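You operate a simulated robot arm through the tools that you are given. There is no shell and no other tool. Be economical: measure what you need, move in short steps, check, and stop when the job is done.

You are at the controls of a simulated two-armed robot. One attempt, no reset.

Task
Hold the purple box on the blue table top steady with one hand and open the lid of the purple box with the other.

Only the result counts: the job must be done as asked and must still hold three seconds after the hand-in. Knocking over, shifting, dropping, spilling or breaking anything else fails it. Lids that push on must go on centred and level and be pressed home; caps that screw on are set level and turned clockwise until they are tight.

Robot
Two 7-joint arms with two-finger parallel grippers on one trunk, on a base that drives. Base frame: it is fixed to the floor where the robot stands at the start and does not move with it; the origin is under the middle of the robot, x ahead of it, y to its left, z up; the surface under the hand at the start is at about z = 850. Readings come in mm, degrees, newtons and seconds.
The left shoulder is at the start at [70, 163, 1295], the right one opposite. With the tool pointing down near the work surface each hand reaches from about 340 to 860 mm from the robot's upright axis, wherever it stands, measured 20 degrees to its own side. Places, roughly: lid of the purple box [700, 100, 900]. Payload 3.43 kg a hand.
The TCP of each hand is the grasp point between the finger pads, 34 mm short of the fingertips. In the tool frame z runs along the fingers and y along their closing line. The gripper opens to 128 mm. The fingers are 24 mm wide and 12 mm thick; the gripper's body (48 by 130 mm) begins 96 mm behind the TCP.
Orientation is that of the tool frame in the base frame, as [roll, pitch, yaw] about the fixed x, y, z axes, in that order (R = Rz(yaw) Ry(pitch) Rx(roll)). With the fingers straight down and closing along the base's y, the tool's x points along the base's -x, its y along +y and its z along -z.

Tools
- The arms move only by the tool jog_arm. It takes "left_series", "right_series" or both (then of equal length, played together; a hand with none holds still); each is a list that holds one entry, the list of rows, each a list of 7 numbers: the opening, from 0 (shut) to 1 (fully open), then the shift along the base's x, y, z in m, then the turn, a rotation vector about the base's x, y, z in degrees. In form: [[[gripper, tx, ty, tz, rx, ry, rz], ...]]. A call has 1 to 12 rows; each row shifts and turns the commanded pose from where the row before left it. Each row takes 0.2 s and may step no farther than 50 mm and 8.6 degrees from the row before; otherwise, or with a gripper value out of range, the whole call is refused. A pose out of reach is approached as far as the arm can. The call stops where the force on the tool passes 40 N (or 10 N more than at its start, if that is more) or the arm is blocked; 0.2 s more then pass. Each finger travels about 153 mm/s and halts on what it meets, pressing with about 20 N; the grip force reading is that of the motor and also rises with nothing between the fingers. The clock runs only during rows and for 0.2 s after the last one: add rows that do not move to give the fingers time. The reply holds the time, the measured pose of the TCP, the force on the tool along the base axes, the opening and the grip force, in the units named above and with some noise, with the torque about the TCP (base axes, N m) and any sound that the robot's microphone picked up.
- Cameras (640 x 400 px; columns grow to the right, rows downward): "scene" is now at [138.6, 4.5, 1523.8]; the picture's right is [0.04, -1.00, 0.00], its down [-0.57, -0.03, -0.82] and it looks along [0.82, 0.04, -0.57] (base axes); focal length 274 px, centre (320, 200). "left" rides on the left gripper at [76, 11, -160] in its tool frame; the picture's right is [-0.15, 0.99, 0.00], its down [-0.88, -0.13, -0.46] and it looks along [-0.45, -0.07, 0.89] (tool axes); focal length 234 px, centre (320, 200). "right" rides on the right gripper at [76, -11, -160] in its tool frame; the picture's right is [0.15, 0.99, 0.00], its down [-0.88, 0.13, -0.46] and it looks along [-0.45, 0.07, 0.89] (tool axes); focal length 234 px, centre (320, 200). There is no depth. A picture from a camera that has moved, and an enlarged one, comes with that camera's place and axes in the base frame and with its lens.
- snapshot(camera): a new picture of that camera. It takes no simulated time.
- raise_lower(by): slides the trunk up (or, below 0, down) by that many mm; the arms and the scene camera ride with it, the base frame stays. It gives what a move gives, with no picture.
- base_move(legs): drives the robot by 1 to 6 legs, each [ahead, left, turn to the left] in mm, mm and degrees, along the robot's own axes; the way and the turn of a leg run together, so that a leg with both is an arc; at most 1500 mm and 180 degrees a leg. The arms and the cameras ride along, it lands a little off, and it stops where it bumps. It gives what a move gives.
- turn_head(pan, tilt): turns the head with the scene camera to pan (to the left, within 86 degrees either way) and tilt (down, from -29 to 69), counted from straight ahead of the robot. It gives what a move gives.
- enlarge(camera, box): a new picture of the part [left, top, right, bottom] of that camera's present view, enlarged. It takes no simulated time.
- finish_job(): hands the job in; it is judged then, once.

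Work in short steps. Places have to be worked out from the pictures, the camera data and where the tool is seen: move nearer, look again, correct. Check each grasp and each placing, and mend what went wrong. You have 120 turns and 92 pictures in all, those below and enlarged ones among them. Open the grippers and draw the arms clear of the work before you hand the job in, unless the task says otherwise; then end with one line.

The tools are called after "Request:" as name(argument=value, ...) on one line, values as JSON. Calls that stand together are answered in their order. jog_arm: Moves the arms, as the interface text tells. Its arguments: {"type":"object","properties":{"left_series":{"type":"array"},"right_series":{"type":"array"}},"required":[]} The other tools are called the same way: raise_lower (by) slides the trunk up or down; base_move (legs) drives the base; turn_head (pan, tilt) turns the head that bears the scene camera; snapshot (camera) takes a picture; enlarge (camera, box) takes an enlarged picture of a part of a camera's view; finish_job () hands the job in.

At the start:

```text
time: 0.0
left_eef_pos: [586.9, 285.5, 1221.8]
left_tool_rot: [180.0, 0.0, -179.9]
left_contact_force: [-0.8, 0.2, -1.4]
left_torque: [-0.01, 0.02, 0.03]
left_finger_gap: 128.2
left_grasp_force: 0.2
right_eef_pos: [500.2, -145.8, 1245.2]
right_tool_rot: [-180.0, 0.0, 180.0]
right_contact_force: [-0.1, -0.1, -0.3]
right_torque: [0.03, 0.0, -0.01]
right_finger_gap: 128.1
right_grasp_force: 0.0
trunk travel left (down, up): [-775.0, 165.0]
robot x, y, heading: [-0.4, -1.0, -0.2]
head pan, tilt: [2.5, 34.6]
```

scene: 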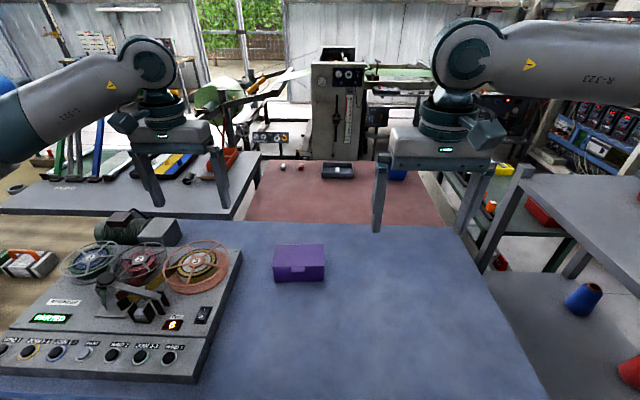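
right: 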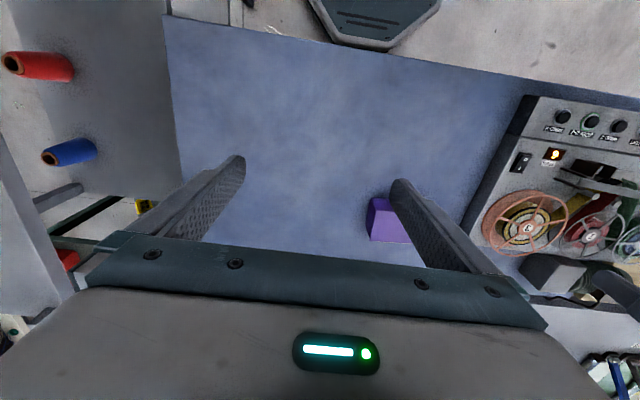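
left: 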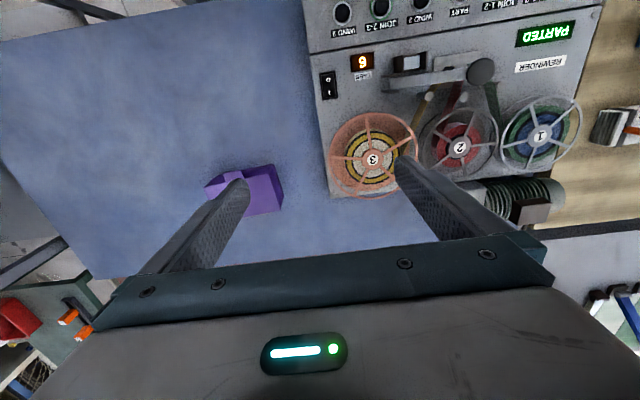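

I start with a closer look at the purple box from the scene camera.

Request:
enlarge(camera="scene", box=[250, 225, 350, 288])

Request:
enlarge(camera="left", box=[180, 140, 308, 220])

```text
6.35 times, centred on (300, 256) of scene
camera zoom: at [138.6, 4.5, 1523.8], right [0.04, -1.0, 0.0], down [-0.57, -0.03, -0.82], along [0.82, 0.04, -0.57], focal length 1737 px, centre (447, -159)
```

zoom: 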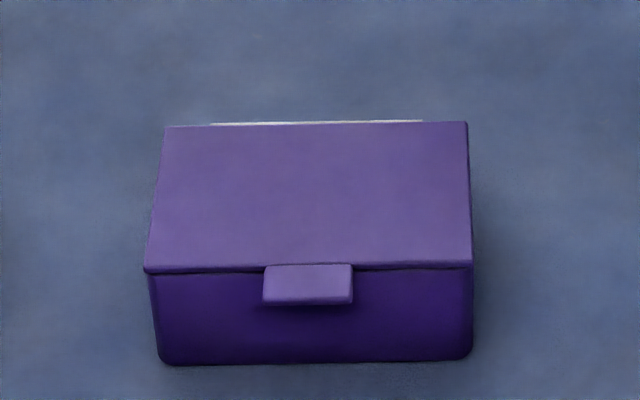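

```text
5.00 times, centred on (244, 180) of left
camera zoom: at [511.3, 296.8, 1383.1], right [0.15, 0.99, 0.0], down [0.88, -0.13, 0.46], along [0.45, -0.07, -0.89], focal length 1171 px, centre (700, 300)
```

zoom: 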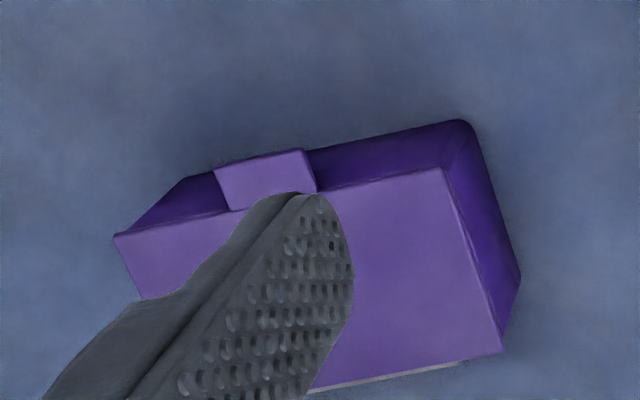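

The pictures agree on a box about 148 (y) × 90 (x) × 70 mm. Its centre is near (714, 93), turned about 2.5°, with the top at about z 920. The hinge is at the back, and a flat tab sticks out of the front to x≈648 at y≈90. I'll grip the body front to back from the right side with the right hand, so I first yaw that hand up high.

Request:
jog_arm(right_series=[[[1, 0.015, -0.008, -0.008, 0, 0, -7.95], [1, 0.015, -0.008, -0.008, 0, 0, -7.95], [1, 0.015, -0.008, -0.008, 0, 0, -7.95], [1, 0.015, -0.008, -0.008, 0, 0, -7.95], [1, 0.015, -0.008, -0.008, 0, 0, -7.95], [1, 0.015, -0.008, -0.008, 0, 0, -7.95], [1, 0.015, -0.008, -0.008, 0, 0, -7.95], [1, 0.015, -0.008, -0.008, 0, 0, -7.95], [1, 0.015, -0.008, -0.008, 0, 0, -7.95], [1, 0.015, -0.008, -0.008, 0, 0, -7.95], [1, 0.015, -0.008, -0.008, 0, 0, -7.95]]])

```text
time: 2.4
left_eef_pos: [587.7, 285.6, 1222.7]
left_tool_rot: [180.0, -0.1, -180.0]
left_contact_force: [0.9, -1.4, -1.2]
left_torque: [-0.03, 0.0, -0.05]
left_finger_gap: 128.0
left_grasp_force: 0.0
right_eef_pos: [667.2, -233.5, 1156.3]
right_tool_rot: [180.0, 0.1, 92.4]
right_contact_force: [0.8, 0.8, 0.8]
right_torque: [0.02, 0.0, 0.0]
right_finger_gap: 128.2
right_grasp_force: 0.2
trunk travel left (down, up): [-775.0, 165.0]
robot x, y, heading: [-2.2, 2.8, -0.1]
head pan, tilt: [2.5, 34.6]
```

The yaw tracked well. Next I tilt the fingers by 72° to point at the box's right side while moving down and forward.

Request:
jog_arm(right_series=[[[1, 0.005, 0.009, -0.018, 7.99, 0.35, 0], [1, 0.005, 0.009, -0.018, 7.99, 0.35, 0], [1, 0.005, 0.009, -0.018, 7.99, 0.35, 0], [1, 0.005, 0.009, -0.018, 7.99, 0.35, 0], [1, 0.005, 0.009, -0.018, 7.99, 0.35, 0], [1, 0.005, 0.009, -0.018, 7.99, 0.35, 0], [1, 0.005, 0.009, -0.018, 7.99, 0.35, 0], [1, 0.005, 0.009, -0.018, 7.99, 0.35, 0], [1, 0.005, 0.009, -0.018, 7.99, 0.35, 0]]])

Request:
snapshot(camera="scene")

Request:
snapshot(camera="right")

```text
time: 4.0
left_eef_pos: [586.6, 280.4, 1222.6]
left_tool_rot: [-179.8, 0.1, 179.6]
left_contact_force: [0.6, 0.1, 0.0]
left_torque: [-0.01, 0.04, 0.01]
left_finger_gap: 128.0
left_grasp_force: 0.0
right_eef_pos: [736.0, -202.7, 1176.4]
right_tool_rot: [160.5, -50.4, 105.8]
right_contact_force: [-0.8, -0.3, -0.7]
right_torque: [0.02, -0.01, 0.02]
right_finger_gap: 128.0
right_grasp_force: 0.0
trunk travel left (down, up): [-775.0, 165.0]
robot x, y, heading: [5.2, -4.8, -0.3]
head pan, tilt: [2.5, 34.6]
stopped in row 7 (right hand): the arm was blocked; the commanded pose is now the measured one
```

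```text
86 pictures are left
camera scene: at [135.7, 3.4, 1523.4], right [0.04, -1.0, 0.0], down [-0.56, -0.02, -0.82], along [0.82, 0.03, -0.57], focal length 274 px, centre (320, 200)
```

scene: 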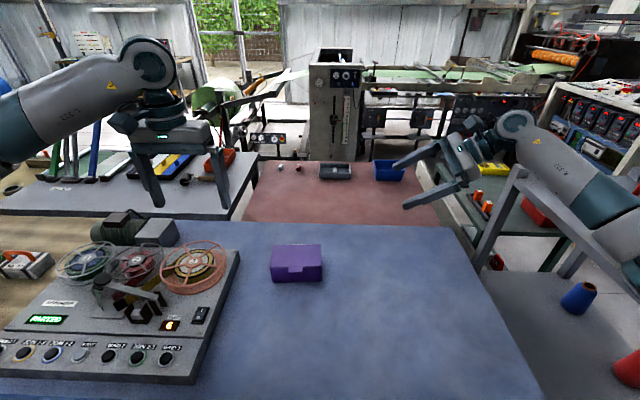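

```text
85 pictures are left
camera right: at [691.6, -282.5, 1328.5], right [0.94, 0.1, 0.32], down [0.22, -0.9, -0.38], along [0.25, 0.43, -0.87], focal length 234 px, centre (320, 200)
```

right: 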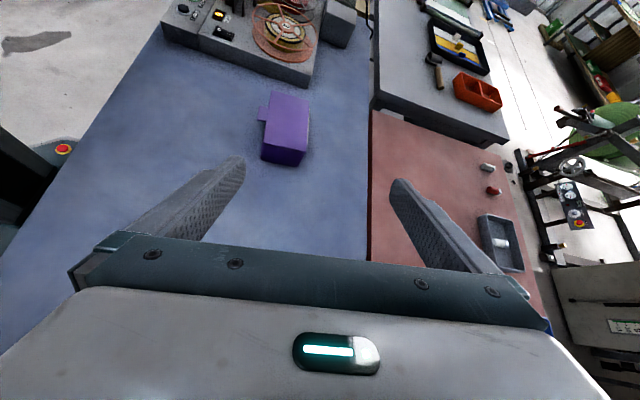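

The arm ran into a joint limit while it was far out to the right. A 45–50° tilt is enough, so I move toward the box and correct the orientation gradually.

Request:
jog_arm(right_series=[[[1, -0.008, 0.022, -0.018, 0, 1, 0], [1, -0.008, 0.022, -0.028, 0, 2, 0.3], [1, -0.004, 0.022, -0.034, -0.5, 3, 0.4], [1, -0.004, 0.018, -0.034, -0.5, 3, 0.6], [1, 0, 0.01, -0.034, -1, 3.2, 0.7]]])

```text
time: 5.0
left_eef_pos: [597.4, 239.0, 1223.7]
left_tool_rot: [-179.7, 0.4, 176.9]
left_contact_force: [0.2, 0.3, 0.2]
left_torque: [-0.07, 0.09, 0.0]
left_finger_gap: 128.0
left_grasp_force: 0.0
right_eef_pos: [738.4, -189.7, 1171.4]
right_tool_rot: [160.7, -48.5, 102.4]
right_contact_force: [-0.3, 0.6, -1.0]
right_torque: [0.05, 0.04, 0.02]
right_finger_gap: 127.8
right_grasp_force: 0.0
trunk travel left (down, up): [-775.0, 165.0]
robot x, y, heading: [4.5, -22.0, -3.2]
head pan, tilt: [2.5, 34.6]
stopped in row 5 (right hand): the arm was blocked; the commanded pose is now the measured one
```

The base itself has turned by 3°, so the right arm is pressing on something, probably the shelf at right. I look there before moving again.

Request:
turn_head(pan=-50, tilt=30)

Request:
snapshot(camera="scene")

```text
time: 6.2
left_eef_pos: [594.7, 235.8, 1228.5]
left_tool_rot: [-179.8, 0.7, 177.1]
left_contact_force: [0.2, 0.1, 1.1]
left_torque: [0.05, -0.01, 0.01]
left_finger_gap: 128.0
left_grasp_force: 0.0
right_eef_pos: [734.7, -186.7, 1175.1]
right_tool_rot: [160.3, -48.7, 103.0]
right_contact_force: [-0.5, -0.1, -0.5]
right_torque: [0.03, 0.01, 0.01]
right_finger_gap: 128.0
right_grasp_force: 0.0
trunk travel left (down, up): [-775.0, 165.0]
robot x, y, heading: [6.2, -23.0, -3.1]
head pan, tilt: [-50.0, 30.0]
```

```text
84 pictures are left
camera scene: at [93.4, -90.6, 1532.9], right [-0.8, -0.6, -0.01], down [-0.29, 0.4, -0.87], along [0.53, -0.69, -0.49], focal length 274 px, centre (320, 200)
```

scene: 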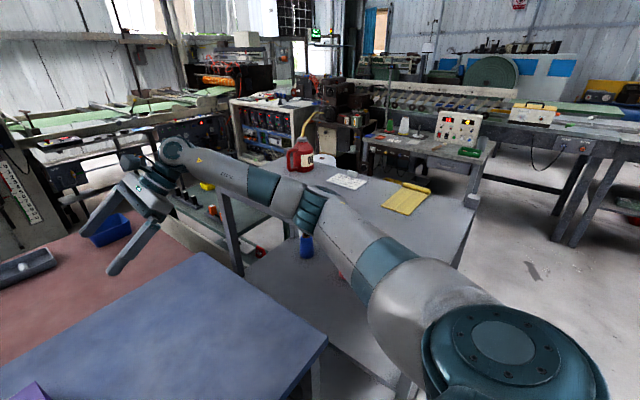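

The right elbow is low beside the right-hand table. I raise the trunk to lift the elbow off it, then check.

Request:
raise_lower(by=60)

Request:
enlarge(camera="scene", box=[80, 110, 480, 360])

```text
time: 7.2
left_eef_pos: [609.0, 232.6, 1280.1]
left_tool_rot: [-180.0, -0.3, 177.2]
left_contact_force: [0.5, -0.3, -0.4]
left_torque: [0.04, 0.06, -0.01]
left_finger_gap: 128.0
left_grasp_force: 0.1
right_eef_pos: [747.4, -185.7, 1212.0]
right_tool_rot: [162.9, -49.6, 101.7]
right_contact_force: [-0.4, -0.6, -0.8]
right_torque: [0.05, 0.02, 0.03]
right_finger_gap: 128.0
right_grasp_force: 0.2
trunk travel left (down, up): [-835.0, 105.0]
robot x, y, heading: [2.7, -23.4, -2.9]
head pan, tilt: [-50.0, 30.0]
```

```text
1.60 times, centred on (280, 235) of scene
camera zoom: at [113.4, -97.0, 1590.5], right [-0.8, -0.6, 0.0], down [-0.3, 0.4, -0.87], along [0.52, -0.69, -0.5], focal length 438 px, centre (384, 144)
```

zoom: 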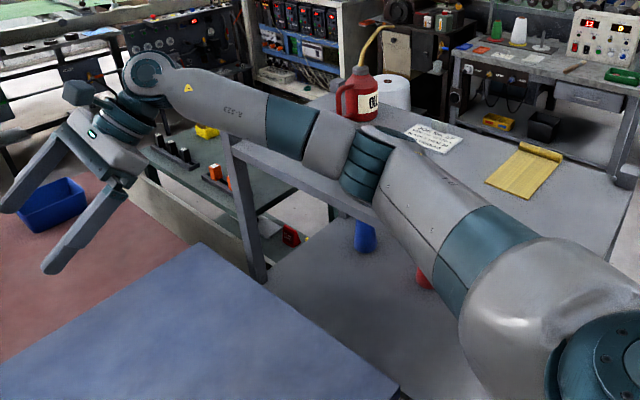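

The arm is off the table edge and nothing on it looks disturbed. I raise the trunk further and drive left to get elbow room from that table.

Request:
raise_lower(by=100)

Request:
base_move(legs=[[0, 200, 3]])

Request:
snapshot(camera="scene")

```text
time: 8.6
left_eef_pos: [607.7, 232.6, 1382.4]
left_tool_rot: [-179.9, -0.1, 177.1]
left_contact_force: [0.0, 0.2, 0.3]
left_torque: [0.02, 0.02, 0.02]
left_finger_gap: 127.8
left_grasp_force: 0.0
right_eef_pos: [747.2, -185.1, 1313.1]
right_tool_rot: [162.7, -49.4, 101.8]
right_contact_force: [1.1, 0.3, -0.8]
right_torque: [0.03, 0.03, 0.02]
right_finger_gap: 127.7
right_grasp_force: 0.0
trunk travel left (down, up): [-935.0, 5.0]
robot x, y, heading: [6.7, -23.1, -2.8]
head pan, tilt: [-50.0, 30.0]
```

```text
time: 10.2
left_eef_pos: [597.7, 461.4, 1381.7]
left_tool_rot: [179.8, -0.1, -179.9]
left_contact_force: [0.1, -0.3, 0.4]
left_torque: [0.06, 0.01, 0.0]
left_finger_gap: 128.0
left_grasp_force: 0.0
right_eef_pos: [759.1, 51.7, 1313.2]
right_tool_rot: [162.7, -49.6, 104.9]
right_contact_force: [-0.4, -1.4, 0.5]
right_torque: [0.03, -0.03, 0.03]
right_finger_gap: 128.1
right_grasp_force: 0.2
trunk travel left (down, up): [-935.0, 5.0]
robot x, y, heading: [12.7, 179.2, -0.1]
head pan, tilt: [-50.0, 30.0]
```

```text
82 pictures are left
camera scene: at [120.2, 105.6, 1690.7], right [-0.76, -0.64, 0.0], down [-0.32, 0.39, -0.86], along [0.56, -0.66, -0.5], focal length 274 px, centre (320, 200)
```

scene: 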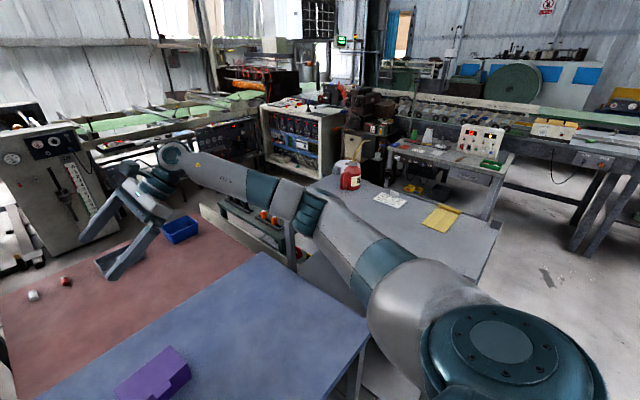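

Clear now. I bring the right hand down beside the box, levelling its closing line as it goes.

Request:
jog_arm(right_series=[[[1, -0.006, -0.018, -0.034, 0, 1.5, 0.2], [1, -0.006, -0.018, -0.034, 0, 1.5, 0.2], [1, -0.006, -0.018, -0.034, 0, 1.5, 0.2], [1, -0.006, -0.018, -0.034, 0, 1.5, 0.2], [1, -0.006, -0.018, -0.034, 0, 1.5, 0.2], [1, -0.006, -0.018, -0.034, 0, 1.5, 0.2], [1, -0.006, -0.018, -0.034, 0, 1.5, 0.2], [1, -0.006, -0.018, -0.034, 0, 1.5, 0.2]]])

Request:
snapshot(camera="scene")

```text
time: 12.0
left_eef_pos: [598.3, 464.3, 1381.2]
left_tool_rot: [180.0, -0.1, -179.9]
left_contact_force: [-0.4, -0.9, -0.2]
left_torque: [-0.01, -0.01, 0.02]
left_finger_gap: 128.0
left_grasp_force: 0.0
right_eef_pos: [712.6, -91.3, 1042.4]
right_tool_rot: [-178.7, -51.2, 92.1]
right_contact_force: [0.3, -0.1, -0.9]
right_torque: [0.02, 0.02, 0.01]
right_finger_gap: 128.2
right_grasp_force: 0.1
trunk travel left (down, up): [-935.0, 5.0]
robot x, y, heading: [11.2, 177.9, 0.1]
head pan, tilt: [-50.0, 30.0]
```

```text
81 pictures are left
camera scene: at [121.1, 109.8, 1690.9], right [-0.76, -0.64, 0.0], down [-0.32, 0.38, -0.87], along [0.56, -0.66, -0.5], focal length 274 px, centre (320, 200)
```

scene: 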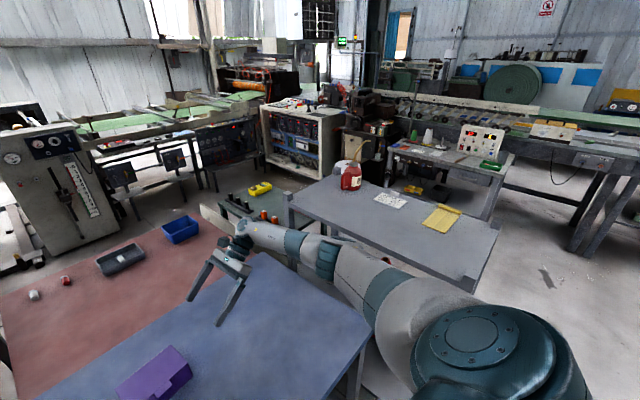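

The orientation is good (51° tilt, yaw 92°), and the elbow is about 300 mm clear of the right table. I move over to y≈32 above the box's right part and look through the wrist camera.

Request:
jog_arm(right_series=[[[1, 0, 0.025, 0, 0, 0, 0], [1, 0, 0.025, 0, 0, 0, 0], [1, 0, 0.025, -0.01, 0, 0, 0], [1, 0, 0.025, -0.02, 0, 0, 0], [1, 0, 0.023, -0.02, 0, 0, 0], [1, 0, 0, 0, 0, 0, 0]]])

Request:
turn_head(pan=-8, tilt=45)

Request:
snapshot(camera="scene")

Request:
snapshot(camera="right")

```text
time: 13.4
left_eef_pos: [598.1, 465.9, 1381.7]
left_tool_rot: [-179.9, -0.1, -179.9]
left_contact_force: [-0.2, 0.6, 0.2]
left_torque: [0.01, -0.03, 0.0]
left_finger_gap: 127.7
left_grasp_force: 0.0
right_eef_pos: [709.6, 31.6, 992.0]
right_tool_rot: [-178.8, -51.2, 92.2]
right_contact_force: [-0.2, -0.5, 0.1]
right_torque: [0.04, 0.01, 0.0]
right_finger_gap: 128.0
right_grasp_force: 0.0
trunk travel left (down, up): [-935.0, 5.0]
robot x, y, heading: [9.5, 177.9, 0.0]
head pan, tilt: [-50.0, 30.0]
```

```text
time: 14.5
left_eef_pos: [598.3, 465.3, 1380.5]
left_tool_rot: [180.0, -0.2, -179.8]
left_contact_force: [0.2, 0.0, 0.2]
left_torque: [0.02, -0.02, 0.03]
left_finger_gap: 128.1
left_grasp_force: 0.1
right_eef_pos: [711.2, 32.1, 992.3]
right_tool_rot: [-178.6, -51.2, 92.0]
right_contact_force: [-0.2, 0.4, 0.1]
right_torque: [-0.03, 0.01, -0.02]
right_finger_gap: 127.7
right_grasp_force: 0.1
trunk travel left (down, up): [-935.0, 5.0]
robot x, y, heading: [11.7, 179.3, 0.3]
head pan, tilt: [-8.0, 45.0]
```

```text
80 pictures are left
camera scene: at [142.6, 168.9, 1668.4], right [-0.14, -0.99, 0.0], down [-0.7, 0.1, -0.71], along [0.7, -0.1, -0.71], focal length 274 px, centre (320, 200)
```

scene: 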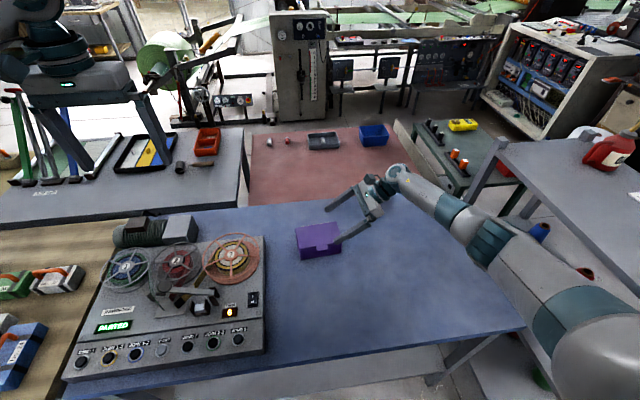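

```text
79 pictures are left
camera right: at [704.7, -46.4, 1151.8], right [0.98, 0.14, 0.1], down [0.17, -0.9, -0.4], along [0.03, 0.41, -0.91], focal length 234 px, centre (320, 200)
```

right: 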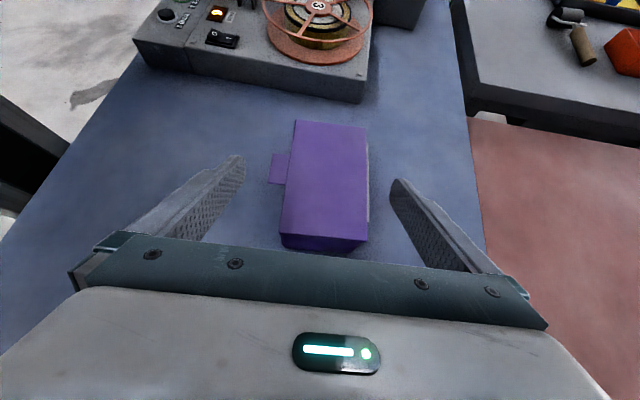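

The box centre at the finger line is at about x 718. I shift +7 mm, add 8° of tilt, and descend around the body at the right side.

Request:
jog_arm(right_series=[[[1, 0.007, -0.004, 0, 8, 0.3, 0], [1, 0, 0, -0.021, 0, 0, 0], [1, 0, 0, -0.021, 0, 0, 0], [1, 0, 0, -0.021, 0, 0, 0], [1, 0, 0, 0, 0, 0, 0]]])

Request:
snapshot(camera="right")

Request:
enlarge(camera="scene", box=[260, 160, 420, 260])

```text
time: 15.7
left_eef_pos: [597.3, 464.6, 1382.3]
left_tool_rot: [-180.0, -0.2, -179.8]
left_contact_force: [-0.2, -0.2, 0.0]
left_torque: [0.01, 0.03, -0.03]
left_finger_gap: 127.8
left_grasp_force: 0.1
right_eef_pos: [712.6, 30.0, 931.8]
right_tool_rot: [-178.8, -59.2, 92.0]
right_contact_force: [-0.5, -0.1, 0.0]
right_torque: [-0.01, -0.02, 0.03]
right_finger_gap: 128.0
right_grasp_force: 0.1
right hand out of reach, approached as far as the arm can: row 4
trunk travel left (down, up): [-935.0, 5.0]
robot x, y, heading: [12.6, 181.9, 0.3]
head pan, tilt: [-8.0, 45.0]
```

```text
78 pictures are left
camera right: at [707.5, -69.3, 1078.3], right [0.98, 0.13, 0.12], down [0.17, -0.83, -0.52], along [0.03, 0.54, -0.84], focal length 234 px, centre (320, 200)
```

right: 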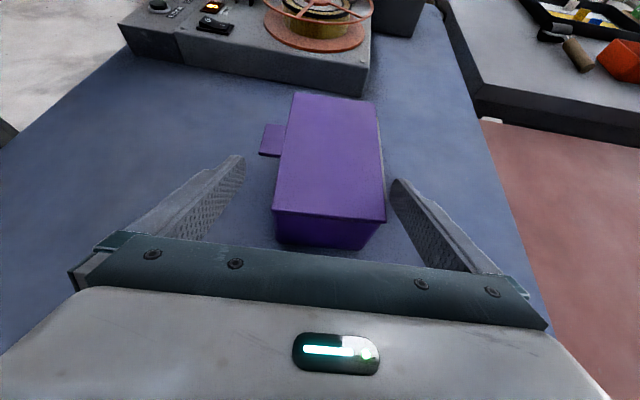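

```text
4.00 times, centred on (340, 210) of scene
camera zoom: at [142.0, 167.9, 1668.4], right [-0.14, -0.99, 0.0], down [-0.7, 0.1, -0.71], along [0.7, -0.1, -0.71], focal length 1094 px, centre (240, 160)
```

zoom: 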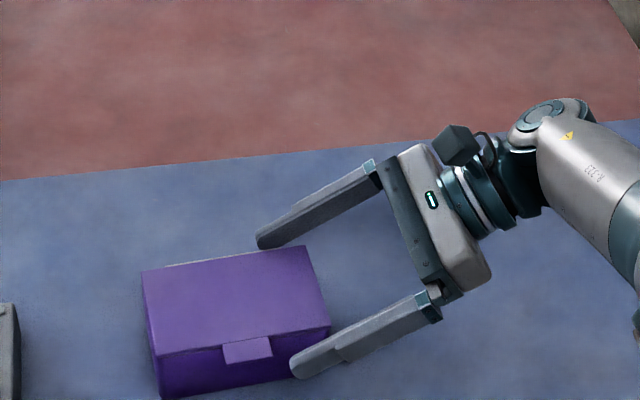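

The arm is at its downward reach, so I lower the trunk a little and re-centre in x.

Request:
raise_lower(by=-40)

Request:
jog_arm(right_series=[[[1, 0.005, -0.002, 0, 0, 0, 0], [1, 0, 0, 0, 0, 0, 0]]])

Request:
snapshot(camera="right")

Request:
enlarge(camera="scene", box=[260, 140, 420, 240])

```text
time: 16.5
left_eef_pos: [597.4, 464.7, 1342.2]
left_tool_rot: [180.0, -0.2, -179.9]
left_contact_force: [0.4, -0.4, 0.0]
left_torque: [0.03, -0.01, 0.0]
left_finger_gap: 128.0
left_grasp_force: 0.1
right_eef_pos: [713.7, 29.9, 892.1]
right_tool_rot: [-178.8, -59.1, 92.0]
right_contact_force: [-0.2, 0.1, 0.1]
right_torque: [-0.01, -0.04, -0.02]
right_finger_gap: 127.9
right_grasp_force: 0.0
trunk travel left (down, up): [-895.0, 45.0]
robot x, y, heading: [13.8, 176.3, 0.3]
head pan, tilt: [-8.0, 45.0]
```

```text
time: 17.1
left_eef_pos: [597.2, 465.5, 1340.7]
left_tool_rot: [-180.0, -0.1, -179.8]
left_contact_force: [0.0, 0.5, 0.5]
left_torque: [0.0, -0.02, 0.0]
left_finger_gap: 128.0
left_grasp_force: 0.0
right_eef_pos: [714.4, 30.2, 892.5]
right_tool_rot: [-178.7, -59.2, 91.9]
right_contact_force: [0.4, 0.2, 0.6]
right_torque: [0.02, 0.02, -0.02]
right_finger_gap: 127.9
right_grasp_force: 0.1
right hand out of reach, approached as far as the arm can: row 1
trunk travel left (down, up): [-895.0, 45.0]
robot x, y, heading: [13.4, 179.9, 0.2]
head pan, tilt: [-8.0, 45.0]
```

```text
76 pictures are left
camera right: at [708.5, -69.4, 1040.6], right [0.98, 0.13, 0.11], down [0.17, -0.83, -0.52], along [0.03, 0.54, -0.84], focal length 234 px, centre (320, 200)
```

right: 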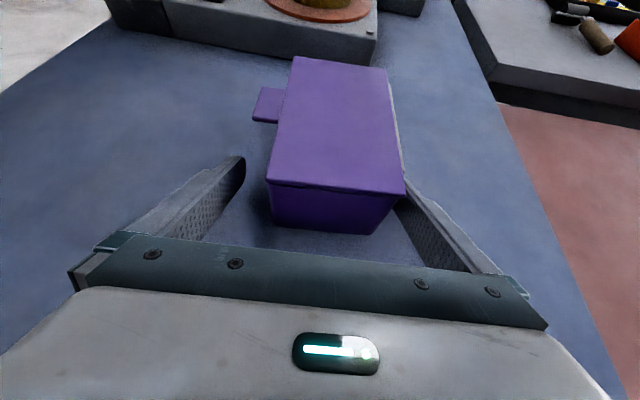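

```text
4.00 times, centred on (340, 190) of scene
camera zoom: at [142.3, 169.0, 1628.4], right [-0.14, -0.99, 0.0], down [-0.7, 0.1, -0.71], along [0.7, -0.1, -0.71], focal length 1094 px, centre (240, 240)
```

zoom: 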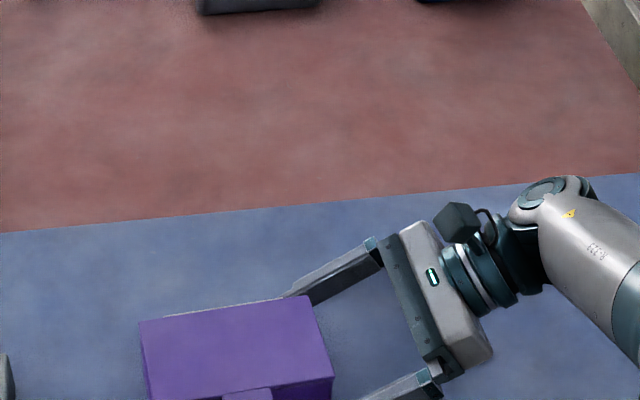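

The back finger is nearer the box than the front one, and the box centre here is about x 722. I drive the base forward 9 mm and lower the trunk 5 mm.

Request:
base_move(legs=[[9, 0, 0]])

Request:
raise_lower(by=-5)

Request:
snapshot(camera="right")

```text
time: 17.8
left_eef_pos: [603.2, 465.2, 1342.6]
left_tool_rot: [179.9, 0.1, -179.9]
left_contact_force: [0.1, -0.8, 0.5]
left_torque: [-0.01, -0.07, 0.0]
left_finger_gap: 128.2
left_grasp_force: 0.0
right_eef_pos: [722.1, 28.7, 894.7]
right_tool_rot: [-179.0, -59.1, 92.2]
right_contact_force: [-0.7, 0.0, -0.1]
right_torque: [-0.02, -0.01, -0.06]
right_finger_gap: 128.0
right_grasp_force: 0.1
trunk travel left (down, up): [-895.0, 45.0]
robot x, y, heading: [20.7, 178.1, 0.3]
head pan, tilt: [-8.0, 45.0]
```

```text
time: 18.4
left_eef_pos: [606.8, 464.7, 1336.2]
left_tool_rot: [179.9, 0.0, -179.9]
left_contact_force: [-0.2, -0.2, 0.0]
left_torque: [-0.02, -0.02, 0.0]
left_finger_gap: 127.9
left_grasp_force: 0.0
right_eef_pos: [722.0, 28.7, 888.7]
right_tool_rot: [-178.7, -59.3, 92.0]
right_contact_force: [-0.9, 0.2, 0.5]
right_torque: [-0.01, -0.01, 0.0]
right_finger_gap: 127.9
right_grasp_force: 0.1
trunk travel left (down, up): [-890.0, 50.0]
robot x, y, heading: [20.5, 180.8, -0.1]
head pan, tilt: [-8.0, 45.0]
```

```text
74 pictures are left
camera right: at [717.2, -69.4, 1035.8], right [0.99, 0.13, 0.11], down [0.17, -0.83, -0.52], along [0.03, 0.54, -0.84], focal length 234 px, centre (320, 200)
```

right: 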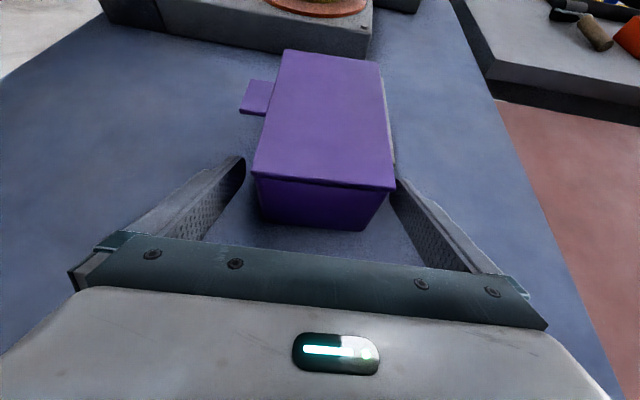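

The fingers straddle the box body well. I close gradually.

Request:
jog_arm(right_series=[[[0.82, 0, 0, 0, 0, 0, 0], [0.77, 0, 0, 0, 0, 0, 0], [0.74, 0, 0, 0, 0, 0, 0], [0.71, 0, 0, 0, 0, 0, 0], [0.68, 0, 0, 0, 0, 0, 0], [0.64, 0, 0, 0, 0, 0, 0], [0.6, 0, 0, 0, 0, 0, 0], [0.6, 0, 0, 0, 0, 0, 0]]])

Request:
snapshot(camera="right")

Request:
snapshot(camera="left")

Request:
enlarge(camera="scene", box=[230, 150, 470, 300])

```text
time: 20.2
left_eef_pos: [606.7, 465.7, 1336.8]
left_tool_rot: [-179.9, -0.2, -179.9]
left_contact_force: [-1.4, 0.8, -0.1]
left_torque: [0.0, 0.0, 0.0]
left_finger_gap: 128.2
left_grasp_force: 0.0
right_eef_pos: [722.8, 29.3, 887.7]
right_tool_rot: [-178.8, -59.2, 92.1]
right_contact_force: [-0.9, -0.5, 1.3]
right_torque: [0.0, -0.17, 0.11]
right_finger_gap: 91.6
right_grasp_force: 19.8
trunk travel left (down, up): [-890.0, 50.0]
robot x, y, heading: [19.1, 181.8, 0.2]
head pan, tilt: [-8.0, 45.0]
```

```text
73 pictures are left
camera right: at [717.4, -69.2, 1035.7], right [0.98, 0.13, 0.11], down [0.17, -0.83, -0.52], along [0.03, 0.54, -0.84], focal length 234 px, centre (320, 200)
```

right: 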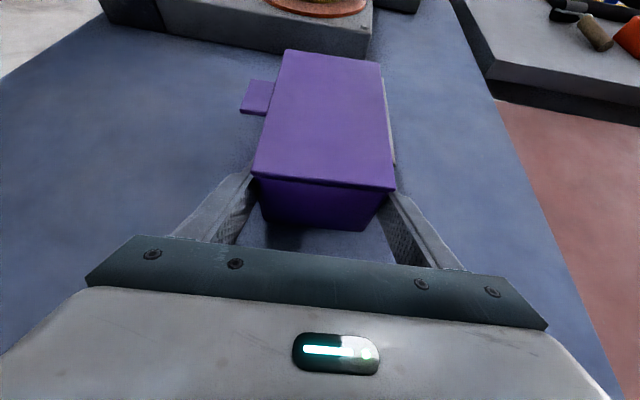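

```text
72 pictures are left
camera left: at [530.9, 476.7, 1497.8], right [0.14, 0.99, 0.0], down [0.88, -0.13, 0.45], along [0.45, -0.07, -0.89], focal length 234 px, centre (320, 200)
```

left: 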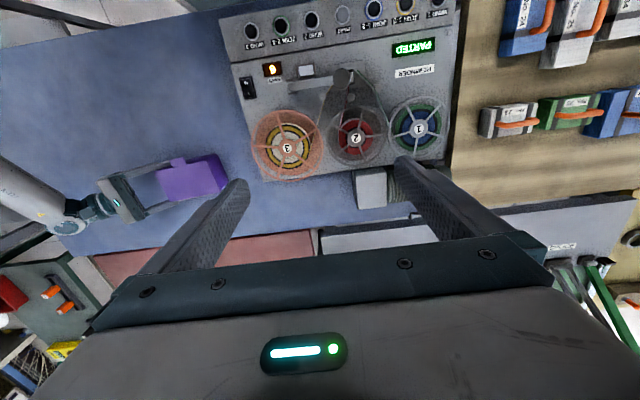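

```text
2.67 times, centred on (350, 225) of scene
camera zoom: at [151.0, 169.0, 1623.4], right [-0.14, -0.99, 0.0], down [-0.7, 0.1, -0.71], along [0.7, -0.1, -0.71], focal length 730 px, centre (240, 133)
```

zoom: 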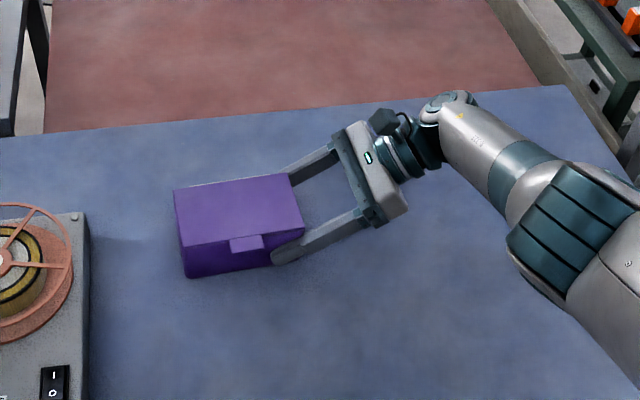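

The grip is firm (91.6 mm gap, 20 N) and the box hasn't moved. I close the left hand and bring it toward a point in front of the tab, tilting it forward in stages.

Request:
jog_arm(left_series=[[[0.5, 0, -0.04, -0.015, 0, -6, 0], [0, 0, -0.04, -0.015, 0, -6, 0], [0, 0, -0.04, -0.015, 0, -6, 0], [0, -0.005, -0.04, -0.02, 0, -6, 0], [0, -0.005, -0.04, -0.02, 0, -6, 0], [0, -0.01, -0.04, -0.02, 0, -6, 0], [0, -0.01, -0.04, -0.02, 0, -6, 0], [0, -0.01, -0.04, -0.02, 0, -6, 0]]])

Request:
snapshot(camera="scene")

```text
time: 22.0
left_eef_pos: [566.3, 145.4, 1191.7]
left_tool_rot: [-180.0, 48.1, -179.8]
left_contact_force: [-0.5, 0.0, -0.3]
left_torque: [0.02, -0.02, 0.02]
left_finger_gap: 0.0
left_grasp_force: 20.4
right_eef_pos: [723.1, 28.1, 888.5]
right_tool_rot: [-178.8, -59.3, 92.1]
right_contact_force: [1.0, 1.3, 1.9]
right_torque: [-0.13, -0.12, 0.01]
right_finger_gap: 92.1
right_grasp_force: 19.7
trunk travel left (down, up): [-890.0, 50.0]
robot x, y, heading: [21.0, 173.0, 0.1]
head pan, tilt: [-8.0, 45.0]
```

```text
70 pictures are left
camera scene: at [150.8, 166.1, 1623.5], right [-0.14, -0.99, 0.0], down [-0.7, 0.1, -0.71], along [0.7, -0.1, -0.71], focal length 274 px, centre (320, 200)
```

scene: 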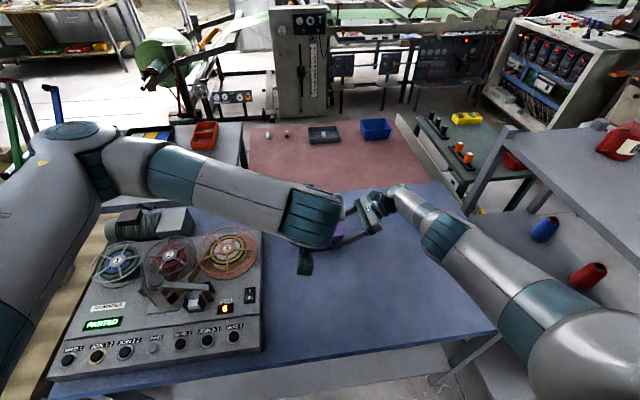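

Tracking well. I continue down in front of the tab, tilting to about 68°.

Request:
jog_arm(left_series=[[[0, 0.001, -0.009, -0.036, 0, -4, 0], [0, 0.001, -0.009, -0.036, 0, -4, 0], [0, 0.001, -0.009, -0.036, 0, -4, 0], [0, 0.001, -0.009, -0.036, 0, -4, 0], [0, 0.001, -0.009, -0.036, 0, -4, 0], [0, 0.001, -0.009, -0.036, 0, 0, 0], [0, 0, 0, 0, 0, 0, 0]]])

Request:
snapshot(camera="scene")

Request:
snapshot(camera="left")

Request:
snapshot(camera="right")

```text
time: 23.6
left_eef_pos: [573.7, 92.7, 976.8]
left_tool_rot: [-179.7, 68.0, -179.7]
left_contact_force: [-0.3, -0.6, 0.2]
left_torque: [0.0, 0.0, 0.01]
left_finger_gap: 0.0
left_grasp_force: 19.5
right_eef_pos: [723.0, 29.2, 888.3]
right_tool_rot: [-178.8, -59.2, 92.0]
right_contact_force: [1.0, -0.3, 2.4]
right_torque: [-0.24, -0.26, 0.01]
right_finger_gap: 92.3
right_grasp_force: 19.5
trunk travel left (down, up): [-890.0, 50.0]
robot x, y, heading: [22.9, 176.9, 0.1]
head pan, tilt: [-8.0, 45.0]
```

```text
69 pictures are left
camera scene: at [150.9, 169.0, 1623.4], right [-0.14, -0.99, 0.0], down [-0.7, 0.1, -0.71], along [0.7, -0.1, -0.71], focal length 274 px, centre (320, 200)
```

scene: 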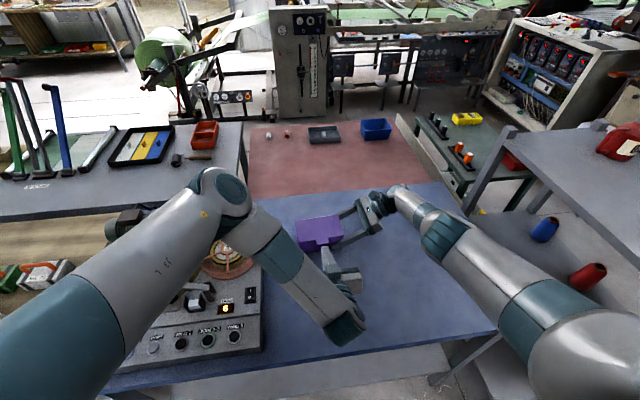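

```text
68 pictures are left
camera left: at [398.0, 103.0, 967.0], right [0.05, 0.99, 0.13], down [-0.09, -0.13, 0.99], along [0.99, -0.07, 0.08], focal length 234 px, centre (320, 200)
```

left: 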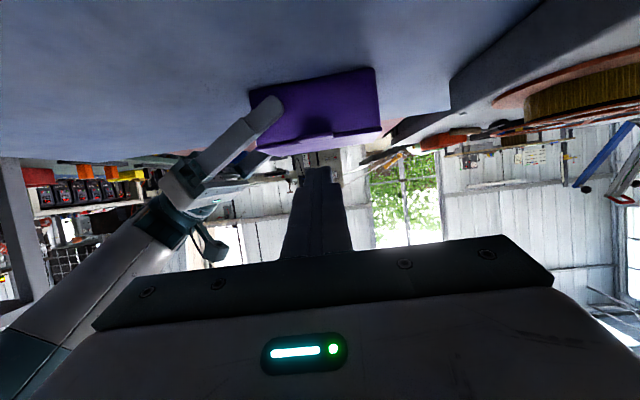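

```text
67 pictures are left
camera right: at [717.3, -69.5, 1035.8], right [0.99, 0.13, 0.11], down [0.17, -0.83, -0.52], along [0.03, 0.54, -0.84], focal length 234 px, centre (320, 200)
```

right: 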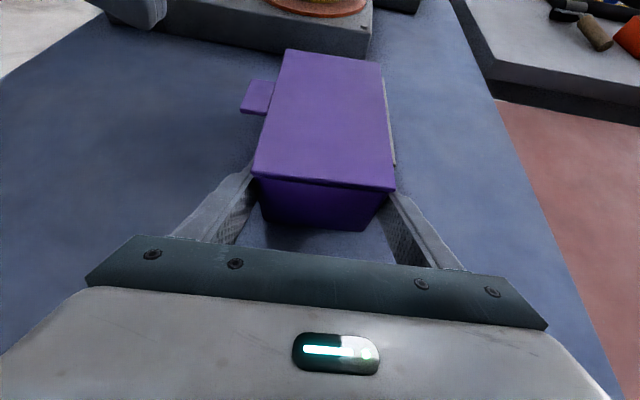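

I can see the box from the front, upside down in this camera. I zoom in to place the tab's height.

Request:
enlarge(camera="left", box=[240, 60, 400, 160])

```text
4.00 times, centred on (320, 110) of left
camera zoom: at [398.0, 103.0, 967.0], right [0.05, 0.99, 0.13], down [-0.09, -0.13, 0.99], along [0.99, -0.07, 0.08], focal length 937 px, centre (320, 560)
```

zoom: 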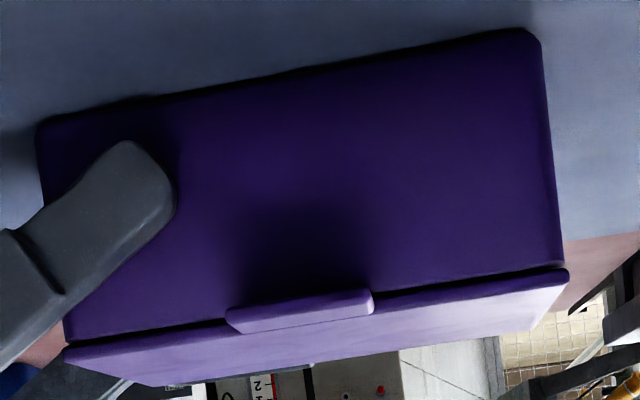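

The tab is at z ≈ 919–924 with its front edge at x ≈ 648 and its centre at y ≈ 90. I lower until the fingertips are below tab level, still in front of it.

Request:
jog_arm(left_series=[[[0, 0, -0.001, -0.024, 0, 0, 0], [0, 0, -0.001, -0.024, 0, 0, 0], [0, 0, -0.001, -0.024, 0, 0, 0], [0, 0, 0, 0, 0, 0, 0]]])

Request:
snapshot(camera="left")

Request:
enlarge(camera="scene", box=[200, 180, 440, 330])

```text
time: 24.6
left_eef_pos: [572.8, 88.0, 903.6]
left_tool_rot: [-179.8, 67.8, -179.6]
left_contact_force: [0.0, 0.6, 0.8]
left_torque: [-0.02, -0.02, 0.03]
left_finger_gap: 0.0
left_grasp_force: 19.7
right_eef_pos: [722.5, 28.6, 887.7]
right_tool_rot: [-178.7, -59.3, 91.9]
right_contact_force: [-0.1, -2.2, 3.9]
right_torque: [-0.25, -0.3, -0.01]
right_finger_gap: 92.2
right_grasp_force: 20.5
trunk travel left (down, up): [-890.0, 50.0]
robot x, y, heading: [19.9, 176.7, 0.0]
head pan, tilt: [-8.0, 45.0]
```

```text
65 pictures are left
camera left: at [396.0, 98.7, 894.6], right [0.05, 0.99, 0.13], down [-0.09, -0.13, 0.99], along [0.99, -0.06, 0.08], focal length 234 px, centre (320, 200)
```

left: 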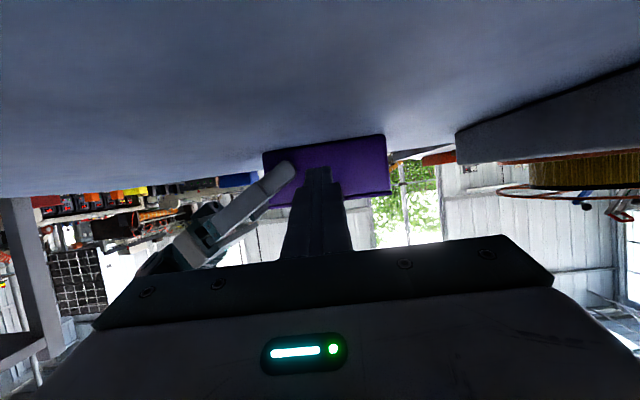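

```text
2.67 times, centred on (320, 255) of scene
camera zoom: at [150.9, 168.8, 1623.4], right [-0.14, -0.99, 0.0], down [-0.7, 0.1, -0.71], along [0.7, -0.1, -0.71], focal length 730 px, centre (320, 53)
```

zoom: 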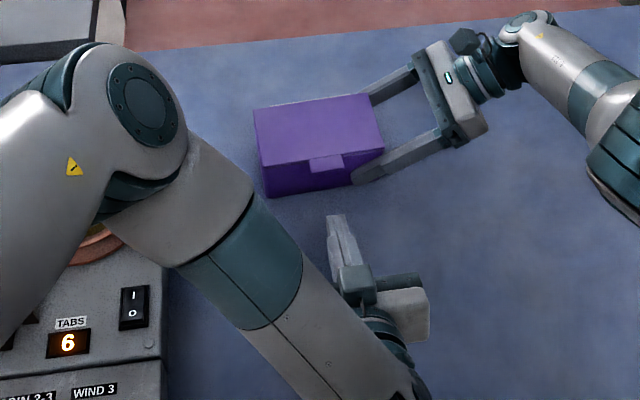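

The fingertips line up with the tab, a little below it. I slide forward 50 mm to get beneath it.

Request:
jog_arm(left_series=[[[0, 0.0125, 0.0005, 0, 0, 0, 0], [0, 0.0125, 0.0005, 0, 0, 0, 0], [0, 0.0125, 0.0005, 0, 0, 0, 0], [0, 0.0125, 0, 0, 0, 0, 0], [0, 0, 0, 0, 0, 0, 0]]])

Request:
enlarge(camera="scene", box=[260, 180, 380, 255])

Request:
snapshot(camera="right")

```text
time: 25.8
left_eef_pos: [622.7, 88.3, 903.9]
left_tool_rot: [180.0, 67.8, -179.7]
left_contact_force: [0.0, 0.6, 0.2]
left_torque: [0.0, 0.01, 0.0]
left_finger_gap: 0.3
left_grasp_force: 20.4
right_eef_pos: [721.4, 30.7, 888.9]
right_tool_rot: [-178.8, -59.2, 92.1]
right_contact_force: [0.8, -1.0, 3.8]
right_torque: [-0.22, -0.31, -0.02]
right_finger_gap: 91.9
right_grasp_force: 20.3
trunk travel left (down, up): [-890.0, 50.0]
robot x, y, heading: [23.4, 183.3, 0.1]
head pan, tilt: [-8.0, 45.0]
```

```text
5.33 times, centred on (320, 218) of scene
camera zoom: at [150.9, 168.8, 1623.4], right [-0.14, -0.99, 0.0], down [-0.7, 0.1, -0.71], along [0.7, -0.1, -0.71], focal length 1459 px, centre (320, 107)
```

zoom: 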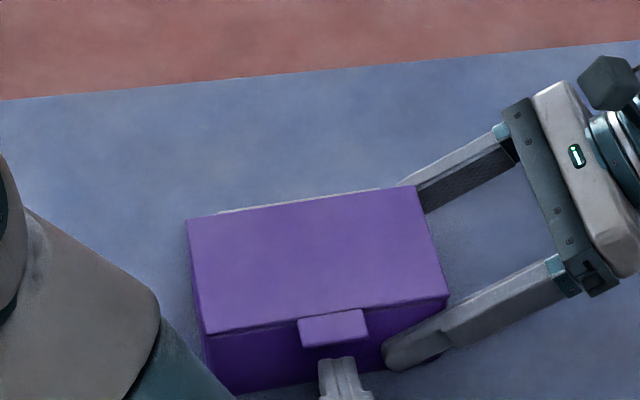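

```text
62 pictures are left
camera right: at [717.3, -69.4, 1035.7], right [0.98, 0.13, 0.11], down [0.17, -0.83, -0.52], along [0.03, 0.54, -0.84], focal length 234 px, centre (320, 200)
```

right: 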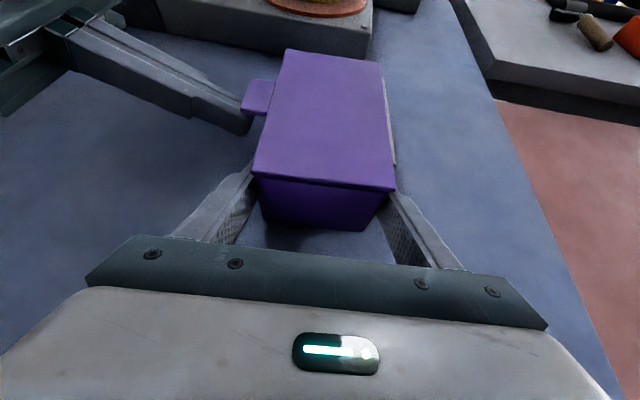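

The fingertips are just beneath the tab. I lift gently with a slight forward arc and watch the force.

Request:
jog_arm(left_series=[[[0, 0.003, 0.0005, 0.004, 0, 0, 0], [0, 0.002, 0, 0.006, 0, 0, 0], [0, 0.001, 0, 0.006, 0, 0, 0], [0, 0.001, 0, 0.007, 0, 0, 0], [0, 0.001, 0, 0.008, 0, 0, 0], [0, 0.001, 0, 0.008, 0, 0, 0]]])

Request:
snapshot(camera="right")

Request:
enlarge(camera="scene", box=[260, 180, 380, 255])

```text
time: 27.2
left_eef_pos: [631.3, 91.3, 943.2]
left_tool_rot: [-179.8, 68.0, -179.8]
left_contact_force: [0.0, 0.1, 0.2]
left_torque: [-0.01, 0.01, -0.02]
left_finger_gap: 0.0
left_grasp_force: 19.3
right_eef_pos: [721.9, 28.7, 888.7]
right_tool_rot: [-178.8, -59.2, 92.0]
right_contact_force: [-0.3, -1.0, 2.4]
right_torque: [-0.08, -0.31, 0.01]
right_finger_gap: 91.9
right_grasp_force: 20.6
trunk travel left (down, up): [-890.0, 50.0]
robot x, y, heading: [21.3, 181.0, 0.2]
head pan, tilt: [-8.0, 45.0]
```

```text
61 pictures are left
camera right: at [717.3, -69.4, 1035.7], right [0.98, 0.13, 0.11], down [0.17, -0.83, -0.52], along [0.03, 0.54, -0.84], focal length 234 px, centre (320, 200)
```

right: 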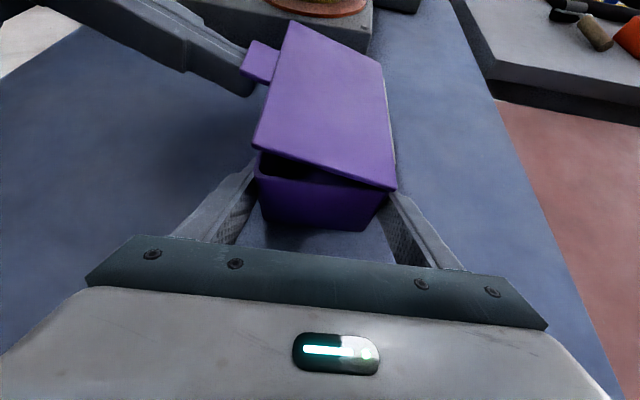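

```text
5.33 times, centred on (320, 218) of scene
camera zoom: at [150.9, 168.8, 1623.4], right [-0.14, -0.99, 0.0], down [-0.7, 0.1, -0.71], along [0.7, -0.1, -0.71], focal length 1459 px, centre (320, 107)
```

zoom: 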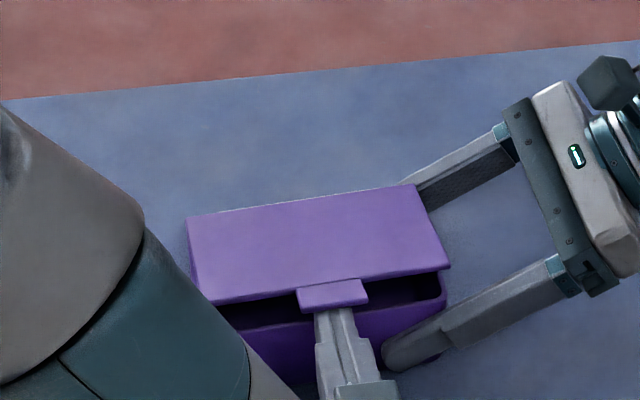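

The lid is lifting, about 15° open, and the box is steady. I continue the arc to about 60°.

Request:
jog_arm(left_series=[[[0, 0.007, 0, 0.012, 0, 0, 0], [0, 0.007, 0, 0.012, 0, 0, 0], [0, 0.0075, 0, 0.011, 0, 0, 0], [0, 0.0075, 0, 0.01, 0, 0, 0], [0, 0.009, 0, 0.008, 0, 0, 0], [0, 0.01, 0, 0.007, 0, 0, 0]]])

Request:
snapshot(camera="right")

Request:
enlarge(camera="scene", box=[240, 155, 400, 255])

```text
time: 28.6
left_eef_pos: [680.3, 91.0, 1003.8]
left_tool_rot: [-179.8, 67.9, -179.8]
left_contact_force: [0.4, 0.1, -1.3]
left_torque: [0.01, 0.01, 0.0]
left_finger_gap: 0.1
left_grasp_force: 20.7
right_eef_pos: [722.6, 29.9, 888.6]
right_tool_rot: [-178.8, -59.2, 92.0]
right_contact_force: [0.5, 0.0, 3.1]
right_torque: [0.02, -0.23, 0.11]
right_finger_gap: 92.1
right_grasp_force: 20.1
trunk travel left (down, up): [-890.0, 50.0]
robot x, y, heading: [21.6, 175.3, 0.0]
head pan, tilt: [-8.0, 45.0]
```

```text
59 pictures are left
camera right: at [717.3, -69.3, 1035.7], right [0.98, 0.13, 0.11], down [0.17, -0.83, -0.52], along [0.03, 0.54, -0.84], focal length 234 px, centre (320, 200)
```

right: 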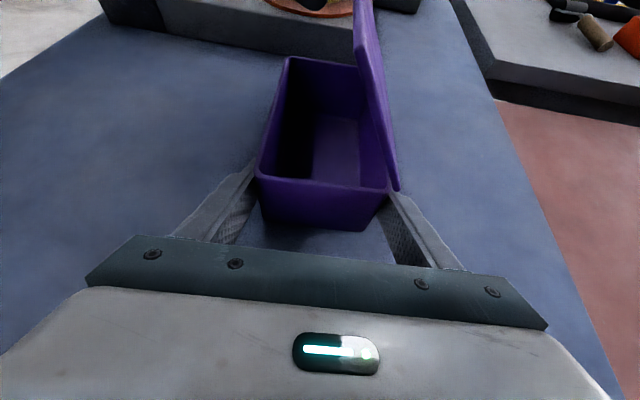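

```text
4.00 times, centred on (320, 205) of scene
camera zoom: at [150.9, 168.9, 1623.4], right [-0.14, -0.99, 0.0], down [-0.7, 0.1, -0.71], along [0.7, -0.1, -0.71], focal length 1094 px, centre (320, 180)
```

zoom: 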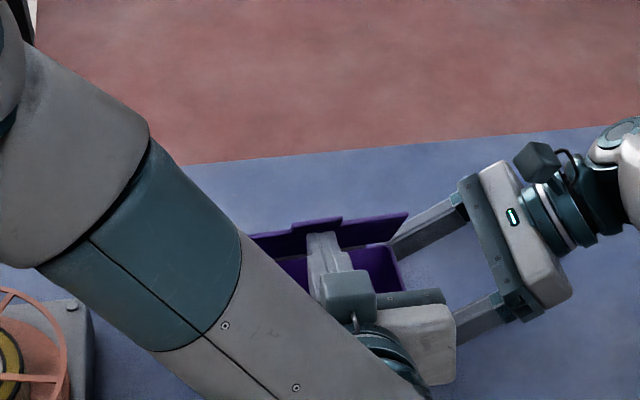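

The lid is at roughly 75–80°. I keep pushing forward so it passes well beyond vertical.

Request:
jog_arm(left_series=[[[0, 0.01, 0, 0.003, 0, 0, 0], [0, 0.01, 0, 0, 0, 0, 0], [0, 0.01, 0, 0, 0, 0, 0], [0, 0.01, 0, -0.002, 0, 0, 0]]])

Request:
snapshot(camera="right")

Request:
enlarge(camera="scene", box=[240, 155, 400, 255])

```text
time: 29.6
left_eef_pos: [718.1, 90.5, 1003.4]
left_tool_rot: [-179.8, 68.0, -179.6]
left_contact_force: [0.5, 0.4, 0.8]
left_torque: [0.03, 0.02, 0.01]
left_finger_gap: 0.0
left_grasp_force: 20.4
right_eef_pos: [723.2, 29.3, 887.9]
right_tool_rot: [-178.6, -59.2, 92.0]
right_contact_force: [0.2, 1.3, 2.4]
right_torque: [0.05, -0.2, 0.09]
right_finger_gap: 92.1
right_grasp_force: 20.2
trunk travel left (down, up): [-890.0, 50.0]
robot x, y, heading: [19.8, 181.5, -0.1]
head pan, tilt: [-8.0, 45.0]
```

```text
57 pictures are left
camera right: at [717.3, -69.3, 1035.8], right [0.98, 0.13, 0.11], down [0.17, -0.83, -0.52], along [0.03, 0.54, -0.84], focal length 234 px, centre (320, 200)
```

right: 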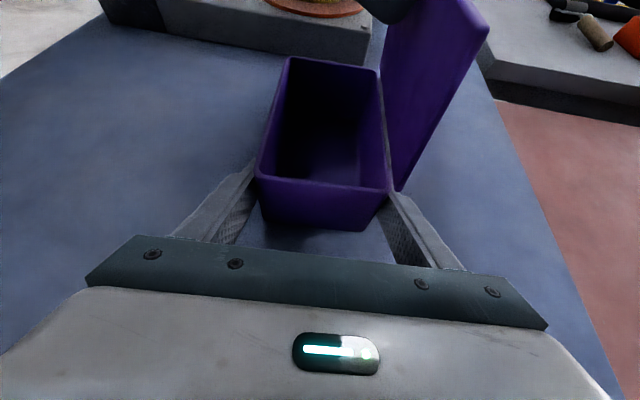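

```text
4.00 times, centred on (320, 205) of scene
camera zoom: at [151.0, 169.0, 1623.4], right [-0.14, -0.99, 0.0], down [-0.7, 0.1, -0.71], along [0.7, -0.1, -0.71], focal length 1094 px, centre (320, 180)
```

zoom: 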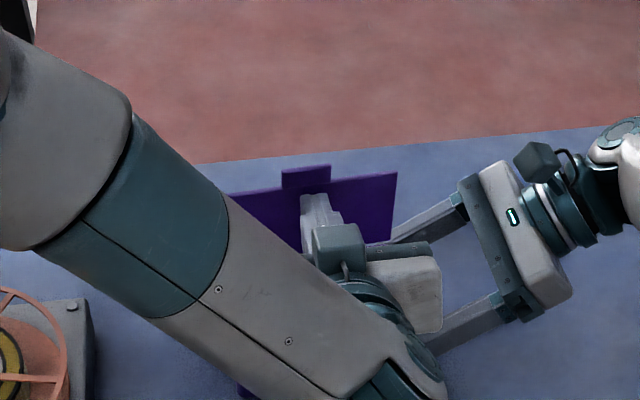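

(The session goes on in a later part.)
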